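You operate a simulated robot arm through the tools that you are given. There is no shell and no other tool. Be economical: measure what you need, move in short steps, check, and stop when the job is done.

You are at the controls of a simulated robot arm. One attempt, no reset.

Task
Take the potato from the breakfast bar and put it on top of the parcel.

Only the result counts: the job must be done as asked and must still hold three seconds after the hand-in. Knocking over, shifting, dropping, spilling or breaking anything else fails it.

Robot
A 5-joint arm with a two-finger parallel gripper, fixed in place. Base frame: the origin is at the foot of the arm, x ahead of it, y to its left, z up; the work surface is at about z = 0. Lengths are in mm, angles in degrees, forces in N, time in s.
With the tool pointing down near the work surface it reaches from about 260 to 600 mm from the base axis. Its first joint turns from -66.0 to 66.0 degrees. The tool tilts only in the upright plane through the base axis and itself; it spins freely about its own axis. Payload 1.57 kg.
The tool frame sits at the grasp point between the pads (the TCP): z along the fingers, y along the line on which they close. The tips reach 30 mm beyond it. The gripper opens to 80 mm. The fingers are 17 mm wide and 12 mm thick; the gripper's body (40 by 82 mm) begins 80 mm behind the TCP.
Orientation is told as [roll, pitch, yaw] about the base's x, y, z axes, in that order, counted from this pose: with the fingers straight down and closing along the base's y, the tool's x points along the base's -x, its y along +y and its z along -z.

Tools
- The arm moves only by the tool jog_arm. Its argument "rows" is a list of rows, each a list of 4 numbers: the shift along the base's x, y, z in units of 25 mm (1.0 is 25 mm), then the turn about the base's z in units of 4 degrees (1.0 is 4 degrees). In form: [[tx, ty, tz, spin], ...]. A call has 1 to 10 rows; each row shifts and turns the commanded pose from where the row before left it. "jaw" is the opening, from 0 (shut) to 1 (fully open), set as the call begins (left out, the last holds). A call with a number of a shift or a turn outside -1 to 1 is refused whole. Rows are played at 5 a second. More than 50 mm and 8.6 degrees between two rows, or a gripper value outside its range, and nothing of the call is played. A pose out of reach is approached as far as the arm can. The call stops where the force on the tool passes 40 N (or 10 N more than at its start, if that is more) or the arm is blocked; 0.2 s more then pass. Each finger travels about 153 mm/s and halts on what it meets, pressing with about 34 N; the grip force reading is that of the motor and also rises with nothing between the fingers. The clock runs only during rows and for 0.2 s after the last one: add rows that do not move to give the fingers time. The reply holds the time, the measured pose of the TCP, the force on the tool along the base axes, the opening and the grip force, in the units named above and with some noise.
- Cameras (640 x 400 px; columns grow to the right, rows downward): "scene" is fixed at [9.3, 374.6, 531.8]; the picture's right is [-0.94, -0.34, 0.00], its down [-0.17, 0.47, -0.87] and it looks along [0.29, -0.82, -0.50] (base axes); focal length 363 px, centre (320, 200). "wrist" rides on the gripper at [72, -7, -122] in the tool frame; the picture's right is [0.09, 1.00, 0.00], its down [-0.84, 0.08, -0.54] and it looks along [-0.54, 0.05, 0.84] (tool axes); focal length 238 px, centre (320, 200). There is no depth. A picture from a camera that has moved, and an enlarged one, comes with that camera's place and axes in the base frame and with its lens.
- snapshot(camera): a new picture of that camera. The clock stands still meanwhile.
- close_up(camera, box): a new picture of the part [left, top, right, bottom] of that camera's present view, enlarged. The clock stands still meanwhile.
- finish_job(): hands the job in; it is judged then, once.

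Work in short steps. Places have to be worked out from the pictures, the camera data and where the tool is seen: move nearer, look again, correct. Check each grasp and each placing, and mend what went wrong. You have 90 turns and 46 pictures in all, those below and enlarged ones among them. Open the gripper and draw the arm clear of the work before you hand the job in, unless the task says otherwise; then end with one line.

The tools are called after ">>>" by a JSON object that holds its "name" and its "arguments". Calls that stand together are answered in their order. jog_arm: Moves the arm, as the interface text tells. Its arguments: {"type":"object","properties":{"rows":{"type":"array","items":{"type":"array","items":{"type":"number"}}},"jaw":{"type":"number"}},"required":["rows"]} The other tools are called the same way: snapshot (camera) takes a picture; close_up (camera, box) takes an enlarged picture of a part of a camera's view; finish_job () hands the job in.

At the start:

```text
time: 0.0
eef_pos: [229.1, -291.3, 306.3]
tcp_rot: [0.0, 0.0, 0.0]
contact_force: [-0.1, 0.2, 0.0]
width: 79.8
grasp_force: 0.0
```

scene: 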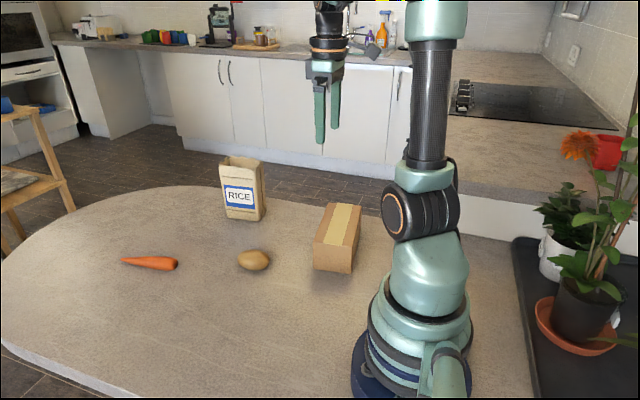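
wrist: 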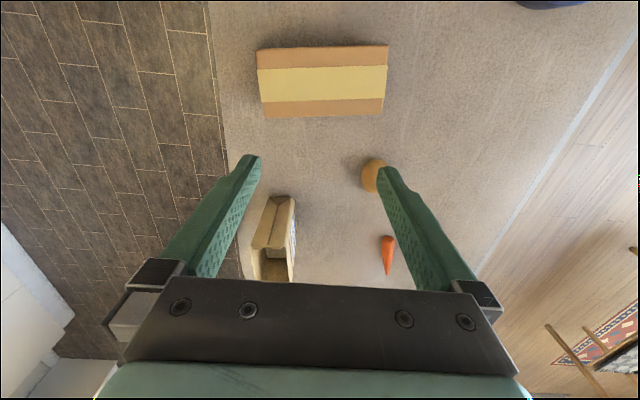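

From both pictures I place the potato near (353, -168) and the parcel's top centre near (198, -293, 72). I move to above the potato, well above everything, and look again.

>>> {"name": "jog_arm", "arguments": {"rows": [[0.8, 0.98, -0.6, 0], [0.8, 0.98, -0.8, 0], [0.8, 0.98, -1, 0], [0.8, 0.98, -1, 0], [0.8, 0.98, -1, 0]], "jaw": 1}}

>>> {"name": "snapshot", "arguments": {"camera": "wrist"}}

>>> {"name": "close_up", "arguments": {"camera": "scene", "box": [200, 180, 360, 280]}}

```text
time: 1.2
eef_pos: [331.1, -165.5, 198.0]
tcp_rot: [0.0, 0.0, 0.1]
contact_force: [-1.1, -0.6, 0.2]
width: 80.2
grasp_force: 0.1
```

```text
43 pictures are left
camera wrist: at [258.7, -171.2, 320.1], right [-0.09, 1.0, 0.0], down [0.84, 0.08, 0.54], along [0.54, 0.05, -0.84], focal length 238 px, centre (320, 200)
```

wrist: 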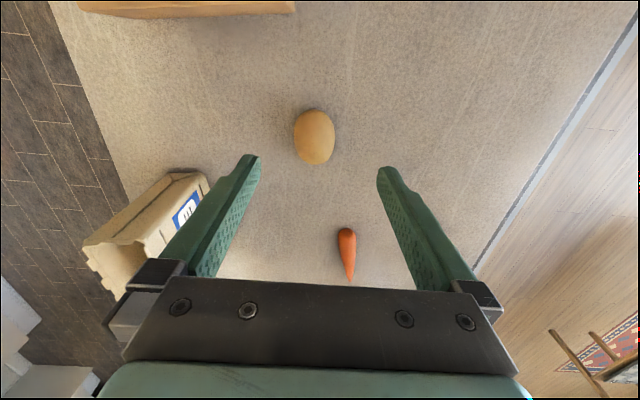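

```text
4.00 times, centred on (280, 230) of scene
camera zoom: at [9.3, 374.6, 531.8], right [-0.94, -0.34, 0.0], down [-0.17, 0.47, -0.87], along [0.29, -0.82, -0.5], focal length 1453 px, centre (480, 80)
```

zoom: 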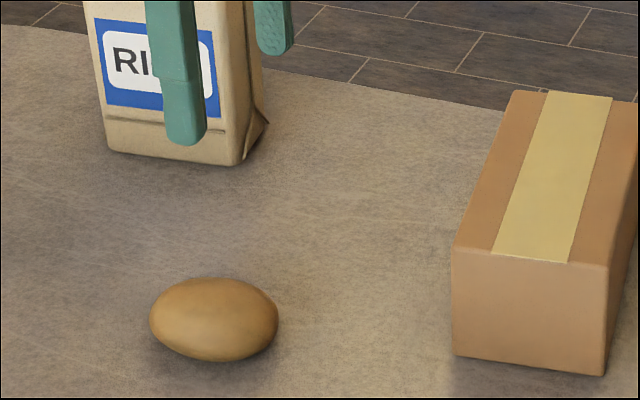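

The potato is at about (355, -168), some 50 mm wide, with its long axis turned about 13° from base x. I align over it and go part of the way down.

>>> {"name": "jog_arm", "arguments": {"rows": [[0.5, -0.05, -0.5, 1], [0.5, -0.05, -0.8, 1], [0, 0, -0.9, 1], [0, 0, -0.9, 0], [0, 0, -0.6, 0], [0, 0, 0, 0]]}}

>>> {"name": "snapshot", "arguments": {"camera": "wrist"}}

>>> {"name": "close_up", "arguments": {"camera": "scene", "box": [200, 180, 360, 280]}}

```text
time: 2.6
eef_pos: [355.5, -170.1, 103.9]
tcp_rot: [0.0, 0.0, 12.0]
contact_force: [0.4, 0.7, 0.2]
width: 80.3
grasp_force: 0.0
```

```text
41 pictures are left
camera wrist: at [285.7, -190.8, 225.8], right [-0.3, 0.95, 0.0], down [0.8, 0.25, 0.54], along [0.52, 0.16, -0.84], focal length 238 px, centre (320, 200)
```

wrist: 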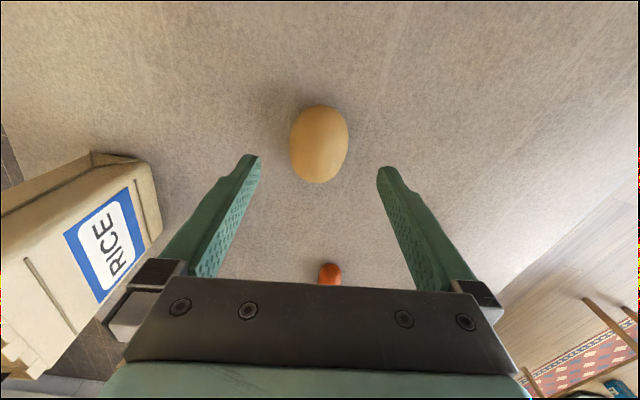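

```text
4.00 times, centred on (280, 230) of scene
camera zoom: at [9.3, 374.6, 531.8], right [-0.94, -0.34, 0.0], down [-0.17, 0.47, -0.87], along [0.29, -0.82, -0.5], focal length 1453 px, centre (480, 80)
```

zoom: 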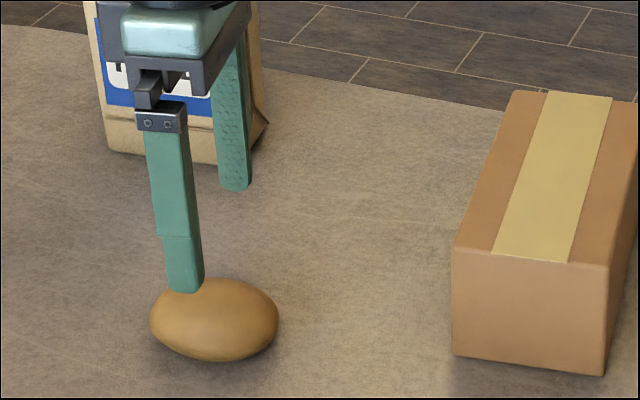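

The potato's centre works out to (356, -169), right under the TCP at (355.5, -170), so I go straight down to z ≈ 35.

>>> {"name": "jog_arm", "arguments": {"rows": [[0, 0, -0.8, 0], [0, 0, -0.8, 0], [0, 0, -0.7, 0], [0, 0, -0.45, 0], [0, 0, 0, 0]]}}

>>> {"name": "snapshot", "arguments": {"camera": "wrist"}}

```text
time: 3.8
eef_pos: [355.9, -170.6, 37.4]
tcp_rot: [0.0, 0.0, 12.0]
contact_force: [-0.9, 0.2, 1.1]
width: 79.9
grasp_force: 0.0
```

```text
39 pictures are left
camera wrist: at [285.9, -191.9, 158.6], right [-0.3, 0.95, 0.0], down [0.8, 0.25, 0.54], along [0.52, 0.16, -0.84], focal length 238 px, centre (320, 200)
```

wrist: 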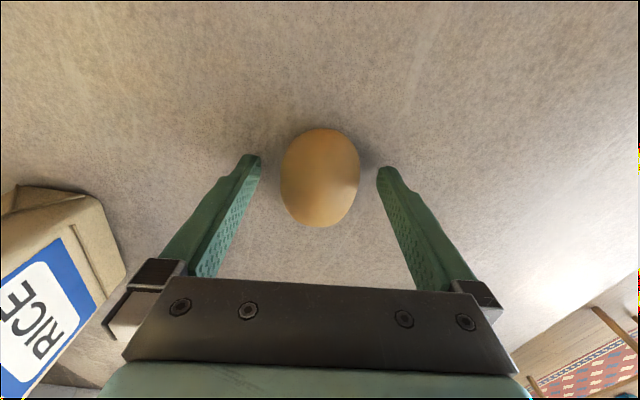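

The potato is centred between the fingers. I close the jaws and give them time.

>>> {"name": "jog_arm", "arguments": {"rows": [[0, 0, 0, 0], [0, 0, 0, 0], [0, 0, 0, 0], [0, 0, 0, 0]], "jaw": 0}}

>>> {"name": "snapshot", "arguments": {"camera": "wrist"}}

```text
time: 4.8
eef_pos: [354.9, -169.9, 37.4]
tcp_rot: [0.0, 0.0, 12.1]
contact_force: [0.0, 0.0, 0.3]
width: 53.1
grasp_force: 33.6
```

```text
38 pictures are left
camera wrist: at [285.9, -191.9, 158.8], right [-0.3, 0.95, 0.0], down [0.8, 0.25, 0.54], along [0.52, 0.16, -0.84], focal length 238 px, centre (320, 200)
```

wrist: 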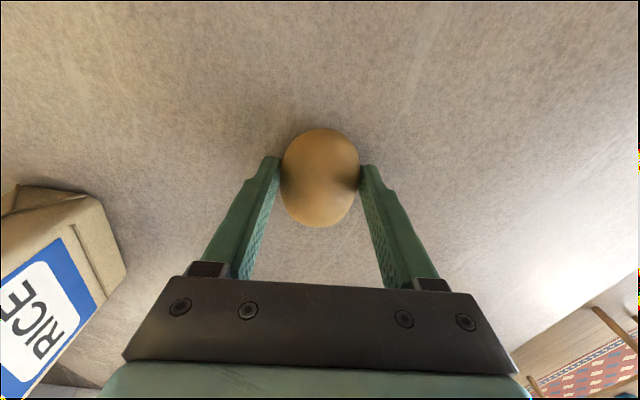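

The grip holds at 53 mm with 34 N. I lift straight up.

>>> {"name": "jog_arm", "arguments": {"rows": [[0, 0, 0.4, 0], [0, 0, 0.8, 0], [0, 0, 1, 0], [0, 0, 1, 0], [0, 0, 1, 0], [0, 0, 1, 0], [0, 0, 0.8, 0], [0, 0, 0, 0]]}}

>>> {"name": "snapshot", "arguments": {"camera": "scene"}}

```text
time: 6.6
eef_pos: [357.3, -170.0, 185.2]
tcp_rot: [-0.1, 0.0, 12.0]
contact_force: [0.2, -0.8, -1.8]
width: 52.8
grasp_force: 33.7
```

```text
37 pictures are left
```

scene: 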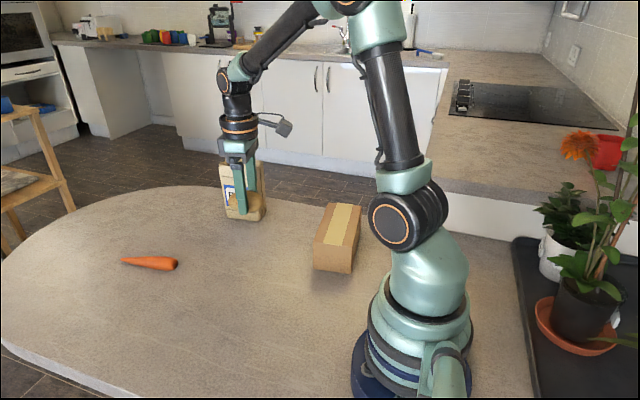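

The force reads a load of about 1.8 N, but I can't clearly make out the potato against the bag. I enlarge to check.

>>> {"name": "close_up", "arguments": {"camera": "scene", "box": [190, 130, 350, 230]}}

>>> {"name": "snapshot", "arguments": {"camera": "wrist"}}

```text
4.00 times, centred on (270, 180) of scene
camera zoom: at [9.3, 374.6, 531.8], right [-0.94, -0.34, 0.0], down [-0.17, 0.47, -0.87], along [0.29, -0.82, -0.5], focal length 1453 px, centre (520, 280)
```

zoom: 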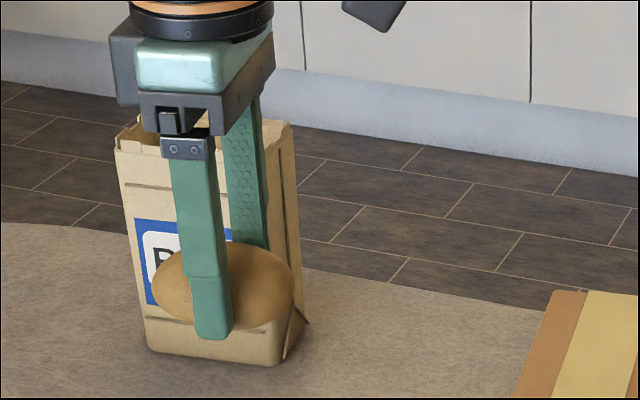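

```text
35 pictures are left
camera wrist: at [286.9, -190.3, 308.0], right [-0.3, 0.95, 0.0], down [0.8, 0.25, 0.54], along [0.52, 0.16, -0.84], focal length 238 px, centre (320, 200)
```

wrist: 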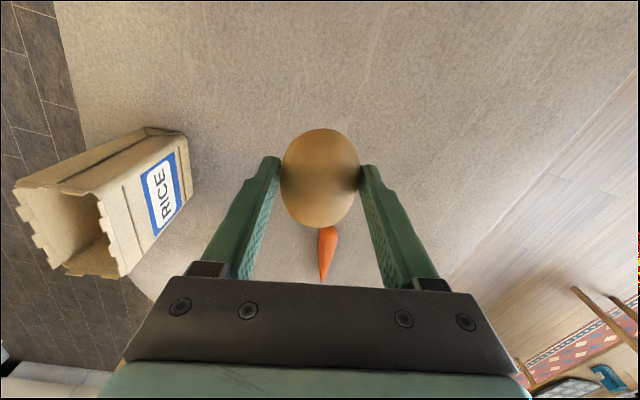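

The potato is firmly held and centred at the TCP. I move part of the way toward the parcel at this height and look.

>>> {"name": "jog_arm", "arguments": {"rows": [[-0.5, -0.45, 0.2, -0.5], [-0.8, -0.75, 0.2, -0.5], [-0.8, -0.75, 0, -1], [-0.8, -0.75, 0, -1], [-0.8, -0.5, 0, 0], [0, 0, 0, 0]]}}

>>> {"name": "snapshot", "arguments": {"camera": "wrist"}}

>>> {"name": "close_up", "arguments": {"camera": "scene", "box": [260, 180, 420, 280]}}

```text
time: 8.0
eef_pos: [262.0, -251.6, 195.4]
tcp_rot: [0.0, -0.1, 0.0]
contact_force: [0.0, 0.7, -0.3]
width: 52.8
grasp_force: 33.9
```

```text
34 pictures are left
camera wrist: at [190.2, -257.5, 317.9], right [-0.09, 1.0, 0.0], down [0.84, 0.08, 0.54], along [0.54, 0.05, -0.84], focal length 238 px, centre (320, 200)
```

wrist: 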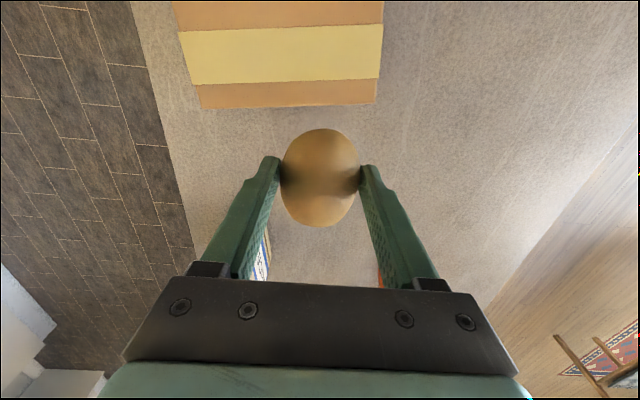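

```text
4.00 times, centred on (340, 230) of scene
camera zoom: at [9.3, 374.6, 531.8], right [-0.94, -0.34, 0.0], down [-0.17, 0.47, -0.87], along [0.29, -0.82, -0.5], focal length 1453 px, centre (240, 80)
```

zoom: 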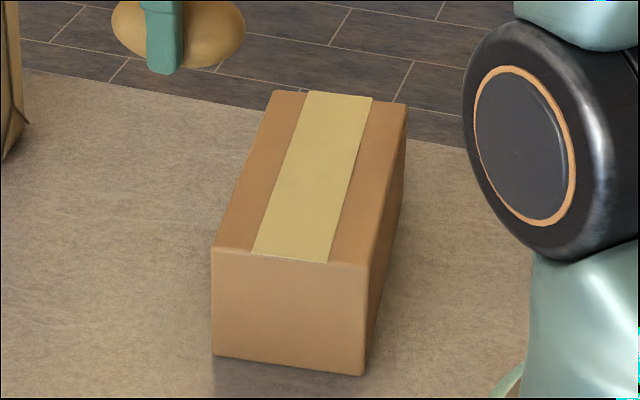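

The parcel's top works out to centre (200, -295), height 73 mm, about 83 × 165 mm, turned about 7°. I move over the centre and go down to z ≈ 140 for a check.

>>> {"name": "jog_arm", "arguments": {"rows": [[-0.6, -0.44, 0, 0.5], [-0.7, -0.5, 0, 0.5], [-0.7, -0.5, 0, 0.5], [-0.48, -0.3, 0, 0], [0, 0, -0.7, 0], [0, 0, -0.8, 0], [0, 0, -0.6, 0], [0, 0, 0, 0]]}}

>>> {"name": "snapshot", "arguments": {"camera": "wrist"}}

>>> {"name": "close_up", "arguments": {"camera": "scene", "box": [260, 160, 420, 260]}}

```text
time: 9.8
eef_pos: [199.4, -293.6, 145.2]
tcp_rot: [0.0, 0.0, 6.0]
contact_force: [-0.1, 0.4, -0.6]
width: 52.7
grasp_force: 33.8
```

```text
32 pictures are left
camera wrist: at [128.8, -307.9, 265.9], right [-0.2, 0.98, 0.0], down [0.82, 0.16, 0.54], along [0.53, 0.11, -0.84], focal length 238 px, centre (320, 200)
```

wrist: 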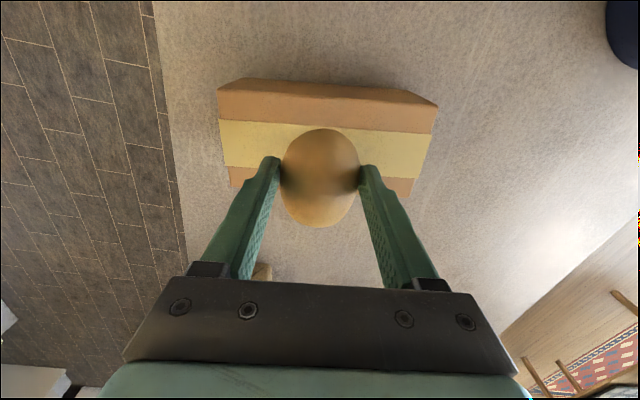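

```text
4.00 times, centred on (340, 210) of scene
camera zoom: at [9.3, 374.6, 531.8], right [-0.94, -0.34, 0.0], down [-0.17, 0.47, -0.87], along [0.29, -0.82, -0.5], focal length 1453 px, centre (240, 160)
```

zoom: 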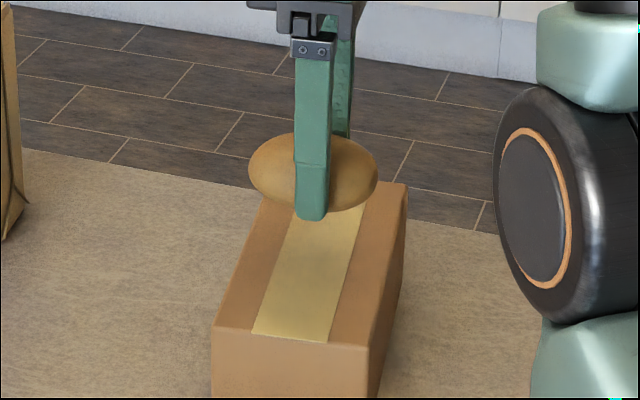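

The potato sits above the parcel's centre. I lower gently, about 31 mm, to just above contact.

>>> {"name": "jog_arm", "arguments": {"rows": [[0, 0, -0.4, 0], [0, 0, -0.4, 0], [0, 0, -0.3, 0], [0, 0, -0.15, 0], [0, 0, 0, 0]]}}

>>> {"name": "close_up", "arguments": {"camera": "scene", "box": [290, 180, 390, 242]}}

```text
time: 11.0
eef_pos: [201.0, -294.2, 111.6]
tcp_rot: [-0.1, -0.1, 5.9]
contact_force: [-0.2, -0.5, -0.8]
width: 53.0
grasp_force: 34.3
```

```text
6.40 times, centred on (340, 211) of scene
camera zoom: at [9.3, 374.6, 531.8], right [-0.94, -0.34, 0.0], down [-0.17, 0.47, -0.87], along [0.29, -0.82, -0.5], focal length 2325 px, centre (192, 130)
```

zoom: 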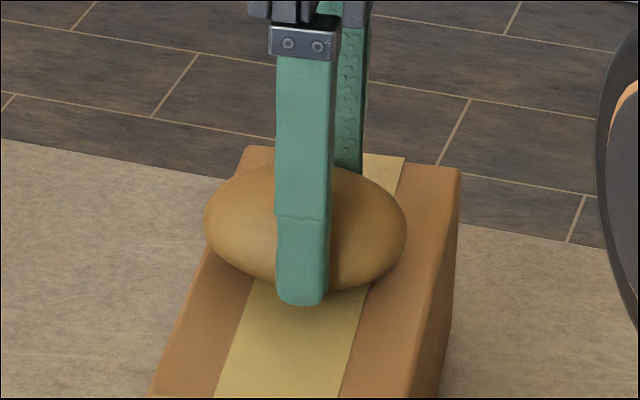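

There is no contact reading yet, and the potato is just above or barely touching the tape. I creep down in small steps.

>>> {"name": "jog_arm", "arguments": {"rows": [[0, 0, -0.06, 0], [0, 0, 0, 0], [0, 0, 0, 0]]}}

>>> {"name": "jog_arm", "arguments": {"rows": [[0, 0, -0.04, 0], [0, 0, 0, 0], [0, 0, 0, 0]]}}

```text
time: 11.8
eef_pos: [202.1, -294.7, 111.4]
tcp_rot: [0.0, -0.1, 6.1]
contact_force: [-9.2, 1.2, 25.5]
width: 52.7
grasp_force: 33.7
```

```text
time: 12.6
eef_pos: [202.4, -294.1, 111.3]
tcp_rot: [-0.3, -0.1, 6.0]
contact_force: [-2.7, 5.5, 37.3]
width: 52.8
grasp_force: 34.1
```

Contact is made at z ≈ 111.4 and it is now pressing at 37 N. I back off a little to relieve the press before releasing.

>>> {"name": "jog_arm", "arguments": {"rows": [[0, 0, 0.07, 0], [0, 0, 0, 0], [0, 0, 0, 0]]}}

```text
time: 13.4
eef_pos: [200.5, -292.1, 110.3]
tcp_rot: [0.2, 0.1, 5.9]
contact_force: [0.2, 0.9, -1.3]
width: 52.7
grasp_force: 34.3
```

The press is relieved and the potato is hovering under a millimetre. I lower a hair and read the force.

>>> {"name": "jog_arm", "arguments": {"rows": [[0, 0, -0.02, 0], [0, 0, 0, 0], [0, 0, 0, 0]]}}

```text
time: 14.2
eef_pos: [201.5, -294.5, 111.0]
tcp_rot: [0.0, -0.1, 5.9]
contact_force: [-0.2, -0.1, -2.3]
width: 52.8
grasp_force: 33.7
```

Still a fraction above; one more hair down.

>>> {"name": "jog_arm", "arguments": {"rows": [[0, 0, -0.02, 0], [0, 0, 0, 0], [0, 0, 0, 0]]}}

```text
time: 15.0
eef_pos: [202.5, -293.2, 110.7]
tcp_rot: [0.0, -0.1, 6.0]
contact_force: [-0.9, 0.1, 0.4]
width: 52.9
grasp_force: 33.5
```

The load has gone to about zero, so the potato is resting lightly on the parcel. I open a little, to about 62 mm.

>>> {"name": "jog_arm", "arguments": {"rows": [[0, 0, 0, 0], [0, 0, 0, 0], [0, 0, 0, 0], [0, 0, 0, 0]], "jaw": 0.78}}

>>> {"name": "snapshot", "arguments": {"camera": "wrist"}}

>>> {"name": "close_up", "arguments": {"camera": "scene", "box": [290, 180, 390, 242]}}

```text
time: 16.0
eef_pos: [201.4, -294.4, 111.0]
tcp_rot: [0.0, 0.0, 6.0]
contact_force: [-0.1, -0.4, 0.4]
width: 62.5
grasp_force: 0.1
```

```text
29 pictures are left
camera wrist: at [129.8, -307.7, 233.0], right [-0.2, 0.98, 0.0], down [0.82, 0.16, 0.54], along [0.53, 0.11, -0.84], focal length 238 px, centre (320, 200)
```

wrist: 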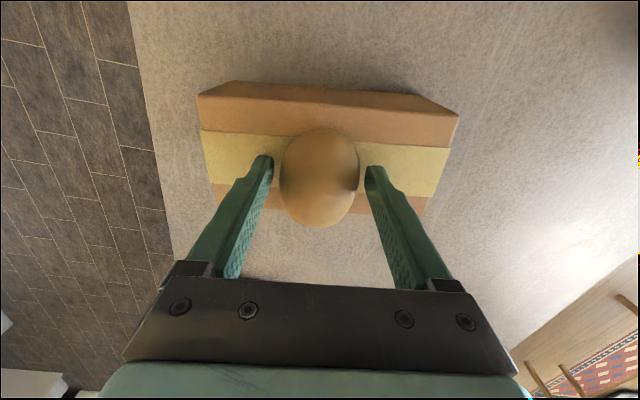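

```text
6.40 times, centred on (340, 211) of scene
camera zoom: at [9.3, 374.6, 531.8], right [-0.94, -0.34, 0.0], down [-0.17, 0.47, -0.87], along [0.29, -0.82, -0.5], focal length 2325 px, centre (192, 130)
```

zoom: 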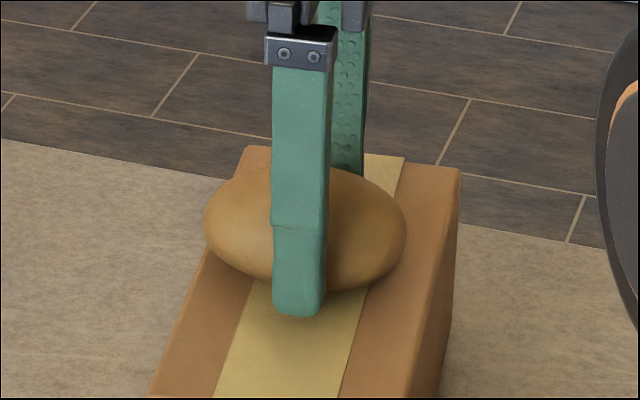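

The potato stays put, unheld and clear of both fingers. I open fully and rise straight up.

>>> {"name": "jog_arm", "arguments": {"rows": [[0, 0, 0, 0], [0, 0, 0.3, 0], [0, 0, 0.6, 0], [0, 0, 1, 0], [0, 0, 1, 0], [0, 0, 1, 0], [0, 0, 1, 0], [0, 0, 1, 0], [0, 0, 0, 0]], "jaw": 1}}

>>> {"name": "snapshot", "arguments": {"camera": "scene"}}

>>> {"name": "snapshot", "arguments": {"camera": "wrist"}}

```text
time: 18.0
eef_pos: [200.8, -294.5, 257.1]
tcp_rot: [0.0, 0.1, 6.0]
contact_force: [0.0, 0.0, -0.7]
width: 80.1
grasp_force: 0.0
```

```text
27 pictures are left
```

scene: 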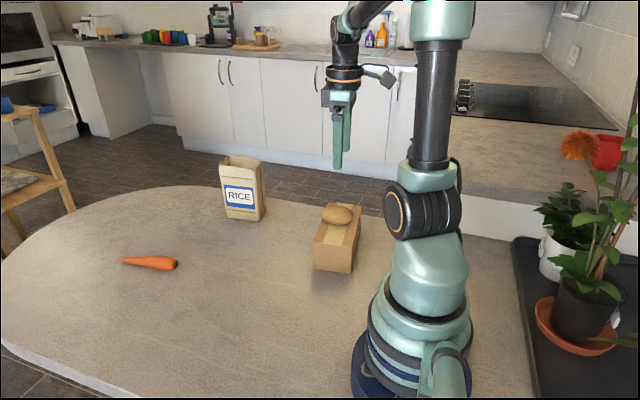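

```text
26 pictures are left
camera wrist: at [130.0, -307.8, 379.5], right [-0.2, 0.98, 0.0], down [0.82, 0.16, 0.54], along [0.53, 0.11, -0.84], focal length 238 px, centre (320, 200)
```

wrist: 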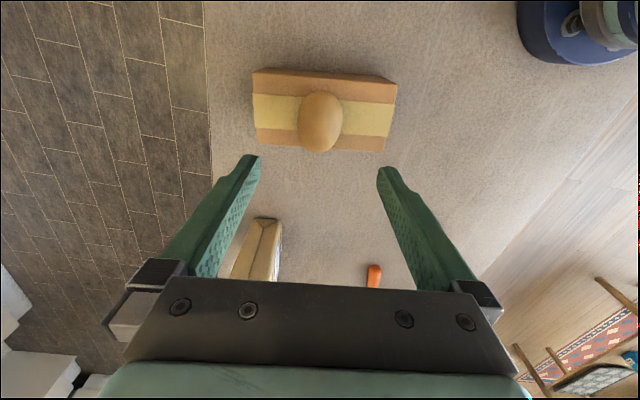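

The potato rests centred on the parcel, nothing else has moved, and the arm is clear with the gripper open, so I hand in.

>>> {"name": "finish_job", "arguments": {}}

```text
The job is handed in.
```

The potato is on top of the parcel, resting near its centre; the last pictures show nothing else moved, and I handed in with the gripper open and the arm clear.
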